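You operate a simulated robot arm through the tools that you are given. There is no shell and no other tool. Be economical: measure what you need, move in short steps, check, and stop when the job is done.

You are at the controls of a simulated robot arm. One attempt, no reset.

JOB
Put the black cap in the brown tub.

Only the result counts: the job must be done as asked and must still hold three seconds after the hand-in. Knocking over, shifting, dropping, spilling or breaking anything else fails it.

ROBOT AND FRAMES
A 7-joint arm with a two-finger parallel gripper, fixed in place. Base frame: the origin is at the foot of the arm, x ahead of it, y to its left, z up; the work surface is at about z = 0. Readings come in m, rad, newtons and seconds.
With the tool pointing down near the work surface it reaches from about 0.24 to 0.62 m from the base axis. Its first joint turns from -1.152 to 1.152 rad. Payload 2.6 kg.
Tool frame: the origin (TCP) lies between the finger pads and is the grasp point; the fingertips stand 0.03 m ahead of it; z points along the fingers, y is the line along which they close. Largest opening 0.094 m; finger width 0.028, thickness 0.01; the body of the gripper, 0.05 by 0.096 m, starts 0.055 m behind the TCP.
Orientation is that of the tool frame in the base frame, as a unit quaternion [w, x, y, z]. With the fingers straight down and closing along the base's y, the tool's x points along the base's -x, its y along +y and its z along -z.

CONTROLS
- The arm moves only by the tool play_rows. Its argument "series" is one flat list of numbers, 7 for each row, row after row: the turn, a rotation vector about the base's x, y, z in units of 180 degrees (1.0 is 180 degrees), then the shift along the base's x, y, z in units of 300 mm (1.0 is 300 mm), then the closure in counts, from 0 (fully open) to 255 (shut). In form: [rx, ry, rz, x, y, z, claw, rx, ry, rz, x, y, z, claw, ...]. A call has 1 to 20 rows; each row is the pose to reach, as a shift and turn from the pose commanded when the call began. A call with a number of a shift or a turn outside -1 to 1 is refused whole. Rows are played at 5 a second. More than 0.05 m and 0.15 rad between two rows, or a gripper value outside its range, and nothing of the call is played. A pose out of reach is approached as far as the arm can. The call stops where the force on the tool passes 40 N (or 10 N more than at its start, if that is more) or the arm is blocked; 0.2 s more then pass. Each finger travels about 0.072 m/s and halts on what it meets, pressing with about 33 N; the grip force reading is that of the motor and also rises with nothing between the fingers. The clock runs only during rows and for 0.2 s after the last one: add rows that repeat a pose to give the fingers time. The reply holds the time, the measured pose of the TCP, the force on the tool along the base axes, the opening and the grip force, in the units named above and with some noise.
- Cameras (640 x 400 px; columns grow to the right, rows downward): "scene" is fixed at [0.0082, 0.41, 0.5849]; the picture's right is [-0.93, -0.38, 0.00], its down [-0.18, 0.45, -0.87] and it looks along [0.33, -0.81, -0.49] (base axes); focal length 257 px, centre (320, 200). "wrist" rides on the gripper at [-0.037, 0, -0.058] in the tool frame; the picture's right is [0.00, -1.00, 0.00], its down [0.97, 0.00, -0.24] and it looks along [0.24, 0.00, 0.97] (tool axes); focal length 218 px, centre (320, 200).
- grab_frame(camera): a new picture of that camera. The clock stands still meanwhile.
- probe_pixels(camera, pixels): for up to 12 pixels [column, row] of the newest picture of that camera ("zoom" is the newest enlarged one), the place [x, y, z] in the base frame of the surface seen there, good to about 0.002 m, but the place of the scene camera against the robot may be out by one fixed shift of up to 0.018 m in any direction. The clock stands still meanwhile.
- zoom(camera, box): a new picture of the part [left, top, right, bottom] of that camera's present view, enlarged. The clock stands still meanwhile.
- close_job(): hands the job in; it is judged then, once.

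Work in short steps. Measure before you move; look again where a grasp or a placing could have gone wrong, and mend it. You have 60 turns and 26 pictures in all, those below and enlarged ones among them. Open the gripper and draw the arm clear of the work before you hand the job in, unless the task says otherwise; then end with one line.

The tools are called after "Request:" by a JSON object that holds its "api" and its "payload". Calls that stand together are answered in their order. play_rows: Moves the arm, as the interface text tells. Its arguments: {"type":"object","properties":{"series":{"type":"array"}},"required":["series"]} The other tools are called the same way: grab_frame (camera) takes a picture; probe_pixels (camera, pixels) gives the place of the surface under pixels of a picture; zoom (camera, box) takes an enlarged picture of a part of a camera's view; close_job () hands the job in.

At the start:

```text
time_s: 0.0
tool_pos: [0.2957, 0.0254, 0.4762]
tcp_rot: [0.001, 0.002, 1.0, 0.0]
ft_force: [-0.7, -0.3, 0.2]
width: 0.0938
gripper_force: 0.0
```

scene: 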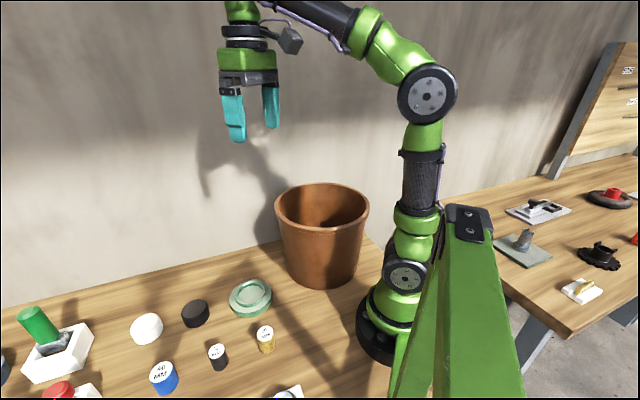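
wrist: 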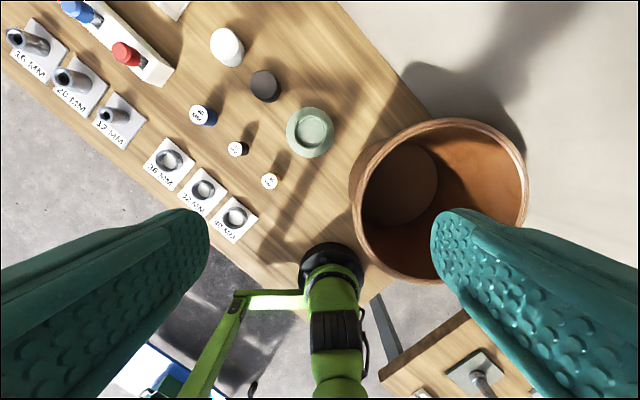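

The black cap seems to be at scene (195,313) / wrist (265,86), and the brown tub at scene (322,235). I'll measure both from the wrist camera.

Request:
{"api": "probe_pixels", "payload": {"camera": "wrist", "pixels": [[265, 86], [252, 82], [278, 88], [264, 72], [264, 100], [440, 125], [440, 275], [360, 200], [525, 200], [405, 180], [310, 132], [227, 46]]}}

Request:
{"api": "zoom", "payload": {"camera": "wrist", "box": [180, 20, 340, 200]}}

Request:
{"api": "zoom", "payload": {"camera": "scene", "box": [120, 260, 300, 390]}}

```text
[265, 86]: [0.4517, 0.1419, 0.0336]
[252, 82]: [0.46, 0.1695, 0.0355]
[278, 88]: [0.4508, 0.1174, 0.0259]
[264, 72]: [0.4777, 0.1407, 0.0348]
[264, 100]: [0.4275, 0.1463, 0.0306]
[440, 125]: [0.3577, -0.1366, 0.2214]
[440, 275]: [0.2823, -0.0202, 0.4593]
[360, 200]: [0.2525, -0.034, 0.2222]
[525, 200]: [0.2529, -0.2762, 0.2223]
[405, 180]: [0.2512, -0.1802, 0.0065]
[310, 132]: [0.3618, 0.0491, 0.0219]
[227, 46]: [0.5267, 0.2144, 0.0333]
```

```text
2.22 times, centred on (260, 110) of wrist
```

zoom: 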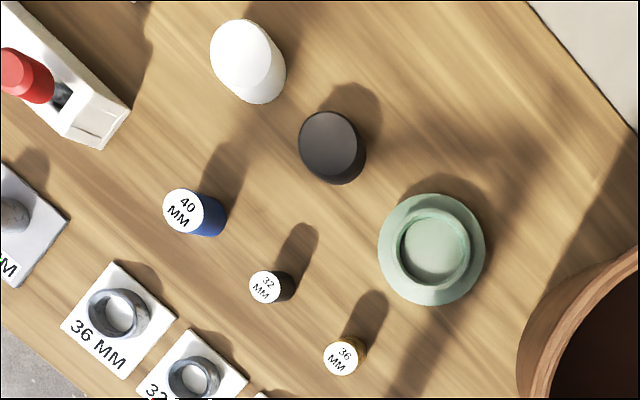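

```text
3.08 times, centred on (210, 325) of scene
```

zoom: 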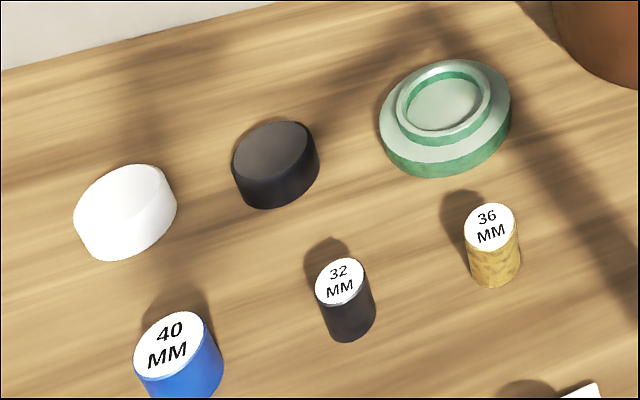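

The black cap is centred near (0.452, 0.142), with its top at z≈0.034 and a diameter of about 0.056. The tub rim is at z 0.222, centred near (0.252, -0.155). I'll move above the cap with the gripper open.

Request:
{"api": "play_rows", "payload": {"series": [0, 0, 0, 0.065, 0.049, -0.115, 0, 0, 0, 0, 0.13, 0.097, -0.23, 0, 0, 0, 0, 0.195, 0.146, -0.345, 0, 0, 0, 0, 0.26, 0.194, -0.46, 0, 0, 0, 0, 0.325, 0.243, -0.575, 0, 0, 0, 0, 0.39, 0.292, -0.69, 0, 0, 0, 0, 0.456, 0.34, -0.806, 0, 0, 0, 0, 0.521, 0.389, -0.921, 0, 0, 0, 0, 0.521, 0.389, -0.921, 0, 0, 0, 0, 0.521, 0.389, -0.921, 0]}}

Request:
{"api": "grab_frame", "payload": {"camera": "wrist"}}

```text
time_s: 2.2
tool_pos: [0.4512, 0.1422, 0.2008]
tcp_rot: [0.001, 0.001, 1.0, 0.001]
ft_force: [0.2, -0.5, -0.6]
width: 0.0936
gripper_force: 0.1
```

```text
21 pictures are left
```

wrist: 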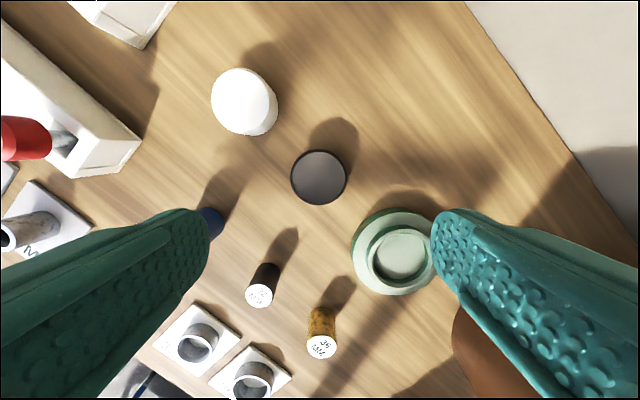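

The cap is at (319,177), nearly centred between the fingers. I'll probe its edges and the neighbours closely.

Request:
{"api": "probe_pixels", "payload": {"camera": "wrist", "pixels": [[319, 177], [294, 177], [343, 177], [319, 153], [319, 199], [352, 250], [370, 222], [262, 268], [210, 222], [272, 110], [300, 230]]}}

```text
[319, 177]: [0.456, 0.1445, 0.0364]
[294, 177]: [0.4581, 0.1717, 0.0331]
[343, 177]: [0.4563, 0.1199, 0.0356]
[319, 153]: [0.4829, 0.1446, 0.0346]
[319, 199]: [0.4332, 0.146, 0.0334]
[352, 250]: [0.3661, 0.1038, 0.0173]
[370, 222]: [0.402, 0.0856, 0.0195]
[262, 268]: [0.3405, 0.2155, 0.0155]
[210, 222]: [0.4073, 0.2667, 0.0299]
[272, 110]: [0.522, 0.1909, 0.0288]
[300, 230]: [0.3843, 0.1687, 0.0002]
```

The cap centre refines to (0.457, 0.1455), and the neighbours are clear of the finger footprints. I'll descend to z≈0.036, still open.

Request:
{"api": "play_rows", "payload": {"series": [0, 0, 0, 0.017, 0.012, -0.12, 0, 0, 0, 0, 0.017, 0.012, -0.24, 0, 0, 0, 0, 0.017, 0.012, -0.36, 0, 0, 0, 0, 0.017, 0.012, -0.44, 0, 0, 0, 0, 0.017, 0.012, -0.5, 0, 0, 0, 0, 0.017, 0.012, -0.547, 0, 0, 0, 0, 0.017, 0.012, -0.547, 0]}}

Request:
{"api": "grab_frame", "payload": {"camera": "wrist"}}

```text
time_s: 3.8
tool_pos: [0.455, 0.1458, 0.0364]
tcp_rot: [0.001, 0.0, 1.0, 0.0]
ft_force: [0.3, 0.3, 0.0]
width: 0.0941
gripper_force: 0.0
```

```text
20 pictures are left
```

wrist: 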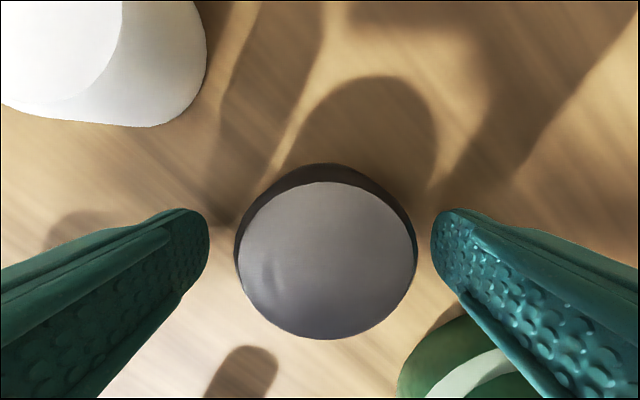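

The cap sits between the fingers, spanning columns 235–417, with no contact. Closing now.

Request:
{"api": "play_rows", "payload": {"series": [0, 0, 0, 0, 0, 0, 120, 0, 0, 0, 0, 0, 0, 255, 0, 0, 0, 0, 0, 0, 255, 0, 0, 0, 0, 0, 0, 255, 0, 0, 0, 0, 0, 0, 255]}}

```text
time_s: 5.0
tool_pos: [0.4565, 0.1462, 0.0359]
tcp_rot: [0.001, 0.001, 1.0, 0.001]
ft_force: [0.7, 0.3, 0.5]
width: 0.0593
gripper_force: 32.7
```

The gripper reads 0.059 m at 33 N, so the cap is held. I'll lift gently and then check.

Request:
{"api": "play_rows", "payload": {"series": [0, 0, 0, 0, 0, 0.08, 255, 0, 0, 0, 0, 0, 0.2, 255, 0, 0, 0, 0, 0, 0.35, 255, 0, 0, 0, 0, 0, 0.5, 255, 0, 0, 0, 0, 0, 0.65, 255, 0, 0, 0, 0, 0, 0.8, 255, 0, 0, 0, 0, 0, 0.95, 255, 0, 0, 0, 0, 0, 1.0, 255, 0, 0, 0, 0, 0, 1.0, 255]}}

Request:
{"api": "grab_frame", "payload": {"camera": "wrist"}}

Request:
{"api": "grab_frame", "payload": {"camera": "scene"}}

```text
time_s: 7.0
tool_pos: [0.4549, 0.1477, 0.3357]
tcp_rot: [0.001, -0.001, 1.0, 0.001]
ft_force: [-0.3, 0.5, -0.9]
width: 0.0591
gripper_force: 32.9
```

```text
19 pictures are left
```

wrist: 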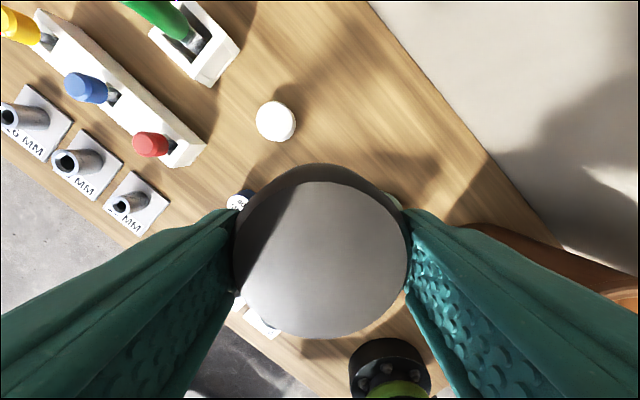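

```text
18 pictures are left
```

scene: 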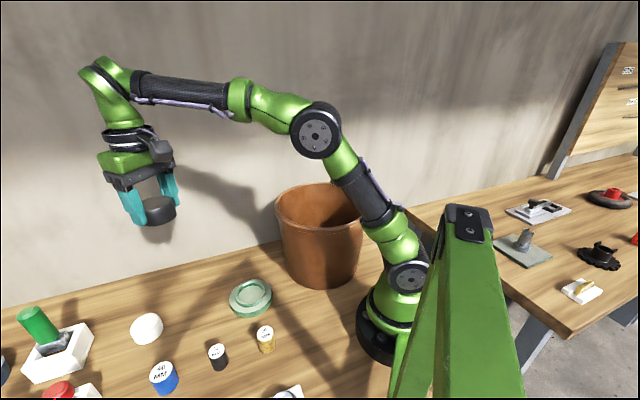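

The cap is firmly held and the neighbours are undisturbed. I'll carry it across at z≈0.336, above the 0.222 rim, to the tub's centre.

Request:
{"api": "play_rows", "payload": {"series": [0, 0, 0, -0.068, -0.1, 0, 255, 0, 0, 0, -0.136, -0.2, 0, 255, 0, 0, 0, -0.204, -0.3, 0, 255, 0, 0, 0, -0.272, -0.4, 0, 255, 0, 0, 0, -0.34, -0.5, 0, 255, 0, 0, 0, -0.408, -0.6, 0, 255, 0, 0, 0, -0.476, -0.7, 0, 255, 0, 0, 0, -0.544, -0.8, 0, 255, 0, 0, 0, -0.612, -0.9, 0, 255, 0, 0, 0, -0.68, -1.0, 0, 255, 0, 0, 0, -0.68, -1.0, 0, 255, 0, 0, 0, -0.68, -1.0, 0, 255]}}

Request:
{"api": "grab_frame", "payload": {"camera": "wrist"}}

Request:
{"api": "grab_frame", "payload": {"camera": "scene"}}

```text
time_s: 9.6
tool_pos: [0.2511, -0.1518, 0.3355]
tcp_rot: [0.001, 0.0, 1.0, 0.001]
ft_force: [0.1, -0.4, -0.7]
width: 0.059
gripper_force: 32.7
```

```text
17 pictures are left
```

wrist: 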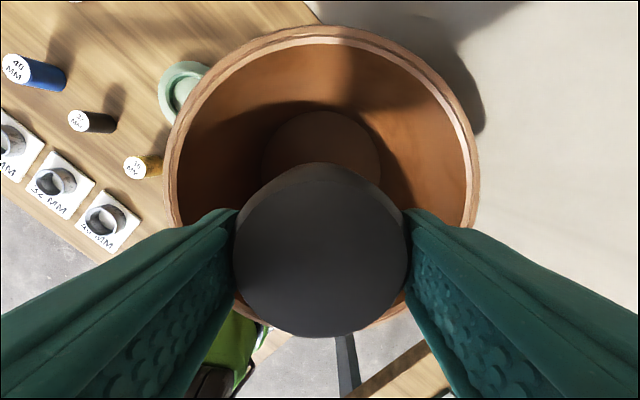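

```text
16 pictures are left
```

scene: 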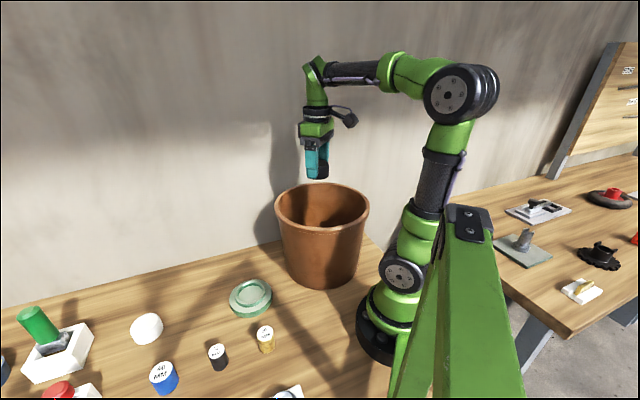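

The tub is below the cap. I'll probe the rim around it to fix the centre and the inner clearance.

Request:
{"api": "probe_pixels", "payload": {"camera": "wrist", "pixels": [[320, 33], [168, 170], [475, 170], [200, 100], [442, 95], [320, 44], [180, 175], [465, 175], [320, 140], [268, 145], [376, 145]]}}

```text
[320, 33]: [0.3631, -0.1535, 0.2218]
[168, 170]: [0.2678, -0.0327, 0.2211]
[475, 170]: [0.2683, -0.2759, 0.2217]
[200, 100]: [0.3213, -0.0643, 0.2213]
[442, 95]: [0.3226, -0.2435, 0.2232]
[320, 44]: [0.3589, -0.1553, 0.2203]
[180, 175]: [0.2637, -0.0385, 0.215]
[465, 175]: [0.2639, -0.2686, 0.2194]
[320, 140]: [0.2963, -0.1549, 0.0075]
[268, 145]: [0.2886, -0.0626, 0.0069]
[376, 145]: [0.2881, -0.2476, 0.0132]
```

The tub centre is about (0.246, -0.1543) with an inner radius of about 0.113. A housing sticks out at the wrist, seen at scene (345,117), so I'll lower only partway to z≈0.14 and check clearance.

Request:
{"api": "play_rows", "payload": {"series": [0, 0, 0, -0.013, -0.008, -0.1, 255, 0, 0, 0, -0.013, -0.008, -0.2, 255, 0, 0, 0, -0.013, -0.008, -0.3, 255, 0, 0, 0, -0.013, -0.008, -0.4, 255, 0, 0, 0, -0.013, -0.008, -0.5, 255, 0, 0, 0, -0.013, -0.008, -0.58, 255, 0, 0, 0, -0.013, -0.008, -0.65, 255, 0, 0, 0, -0.013, -0.008, -0.65, 255]}}

Request:
{"api": "zoom", "payload": {"camera": "scene", "box": [240, 80, 440, 300]}}

Request:
{"api": "grab_frame", "payload": {"camera": "wrist"}}

```text
time_s: 11.4
tool_pos: [0.2476, -0.1552, 0.1414]
tcp_rot: [0.001, 0.001, 1.0, 0.001]
ft_force: [-0.2, 0.4, -1.2]
width: 0.0589
gripper_force: 33.2
```

```text
1.82 times, centred on (340, 190) of scene
```

zoom: 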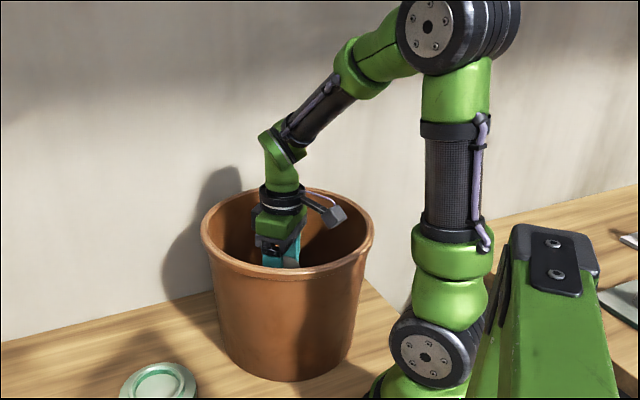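

```text
14 pictures are left
```

wrist: 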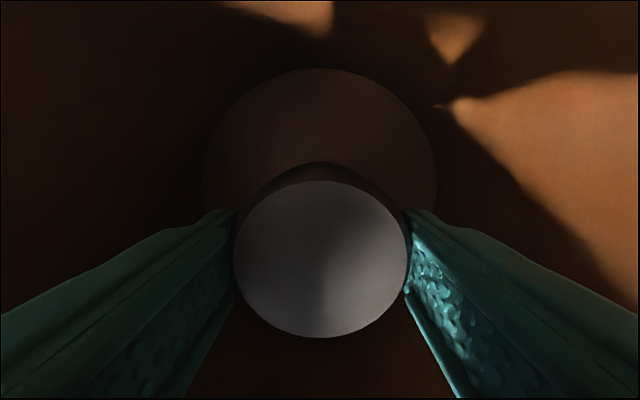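

The cap is inside the tub. I'll probe the housing at zoom (338,217) and the rim near it to see how much lower I can go.

Request:
{"api": "probe_pixels", "payload": {"camera": "zoom", "pixels": [[338, 212], [344, 214], [334, 226], [343, 220], [372, 235], [203, 230], [290, 268], [320, 192], [325, 205]]}}

```text
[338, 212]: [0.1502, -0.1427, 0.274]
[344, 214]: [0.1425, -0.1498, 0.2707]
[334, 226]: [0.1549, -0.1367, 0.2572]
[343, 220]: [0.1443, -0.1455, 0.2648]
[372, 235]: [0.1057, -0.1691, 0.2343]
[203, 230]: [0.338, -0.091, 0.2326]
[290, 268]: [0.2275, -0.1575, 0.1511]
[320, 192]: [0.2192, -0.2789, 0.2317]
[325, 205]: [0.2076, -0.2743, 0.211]
```

Correcting for the scene offset, the housing reaches about 0.085 m from the tub axis against an inner radius of about 0.105–0.113, so it clears. I'll lower slowly to z≈0.075.

Request:
{"api": "play_rows", "payload": {"series": [0, 0, 0, 0, 0, -0.05, 255, 0, 0, 0, 0, 0, -0.1, 255, 0, 0, 0, 0, 0, -0.14, 255, 0, 0, 0, 0, 0, -0.18, 255, 0, 0, 0, 0, 0, -0.22, 255, 0, 0, 0, 0, 0, -0.22, 255]}}

Request:
{"api": "zoom", "payload": {"camera": "scene", "box": [240, 80, 440, 300]}}

```text
time_s: 12.8
tool_pos: [0.2486, -0.156, 0.0751]
tcp_rot: [0.0, 0.0, 1.0, 0.001]
ft_force: [1.1, -0.3, -0.1]
width: 0.059
gripper_force: 32.6
```

```text
1.82 times, centred on (340, 190) of scene
```

zoom: 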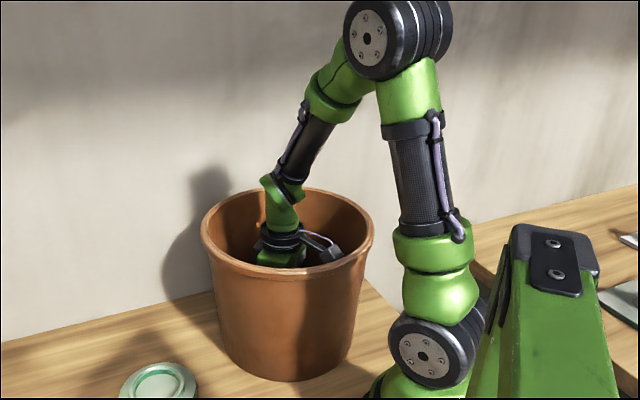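

No contact, and the cap's bottom is only about 3 cm above the tub floor. Releasing it here.

Request:
{"api": "play_rows", "payload": {"series": [0, 0, 0, 0, 0, 0, 120, 0, 0, 0, 0, 0, 0, 20, 0, 0, 0, 0, 0, 0, 20, 0, 0, 0, 0, 0, 0, 20, 0, 0, 0, 0, 0, 0, 20]}}

Request:
{"api": "grab_frame", "payload": {"camera": "wrist"}}

```text
time_s: 14.0
tool_pos: [0.2488, -0.1569, 0.0746]
tcp_rot: [0.001, 0.001, 1.0, 0.0]
ft_force: [0.0, 0.1, 0.0]
width: 0.0866
gripper_force: 0.1
```

```text
12 pictures are left
```

wrist: 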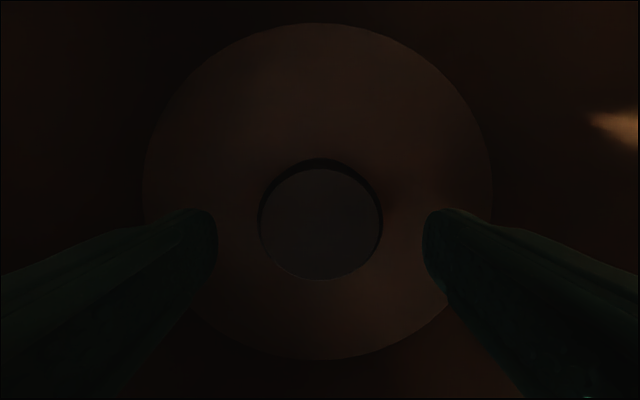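

The cap lies flat on the tub floor at wrist (320,222). I'll raise the arm straight up and clear.

Request:
{"api": "play_rows", "payload": {"series": [0, 0, 0, 0, 0, 0.1, 20, 0, 0, 0, 0, 0, 0.22, 20, 0, 0, 0, 0, 0, 0.34, 20, 0, 0, 0, 0, 0, 0.46, 20, 0, 0, 0, 0, 0, 0.58, 20, 0, 0, 0, 0, 0, 0.7, 20, 0, 0, 0, 0, 0, 0.82, 20, 0, 0, 0, 0, 0, 0.94, 20, 0, 0, 0, 0.1, 0.1, 1.0, 20, 0, 0, 0, 0.2, 0.2, 1.0, 0, 0, 0, 0, 0.3, 0.3, 1.0, 0, 0, 0, 0, 0.3, 0.3, 1.0, 0]}}

Request:
{"api": "grab_frame", "payload": {"camera": "wrist"}}

Request:
{"api": "grab_frame", "payload": {"camera": "scene"}}

```text
time_s: 16.6
tool_pos: [0.3397, -0.0647, 0.376]
tcp_rot: [0.0, 0.001, 1.0, 0.001]
ft_force: [0.2, -0.4, -0.8]
width: 0.0938
gripper_force: 0.1
```

```text
11 pictures are left
```

wrist: 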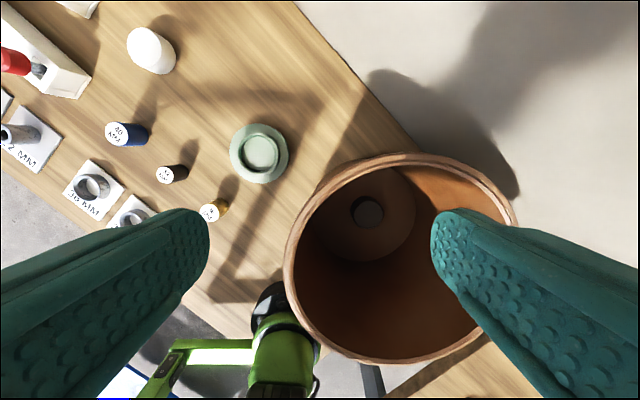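

```text
10 pictures are left
```

scene: 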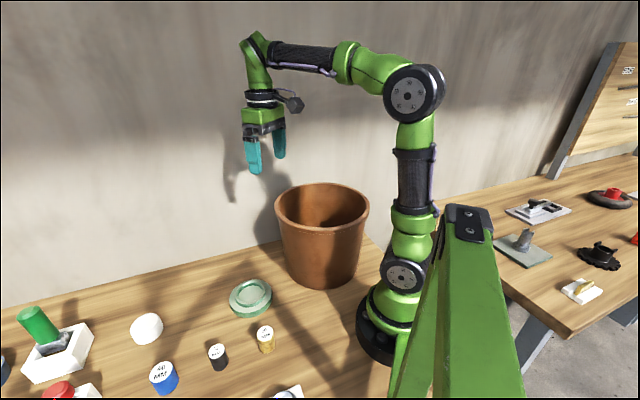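

The cap is visible in the tub at wrist (367,212). The tub and all other objects are where they were, and the arm is clear with the gripper open, so I'm handing in.

Request:
{"api": "close_job", "payload": {}}

```text
The job is handed in.
```

The black cap is lying flat on the floor of the brown tub; nothing else was moved, and the arm is clear with the gripper open.
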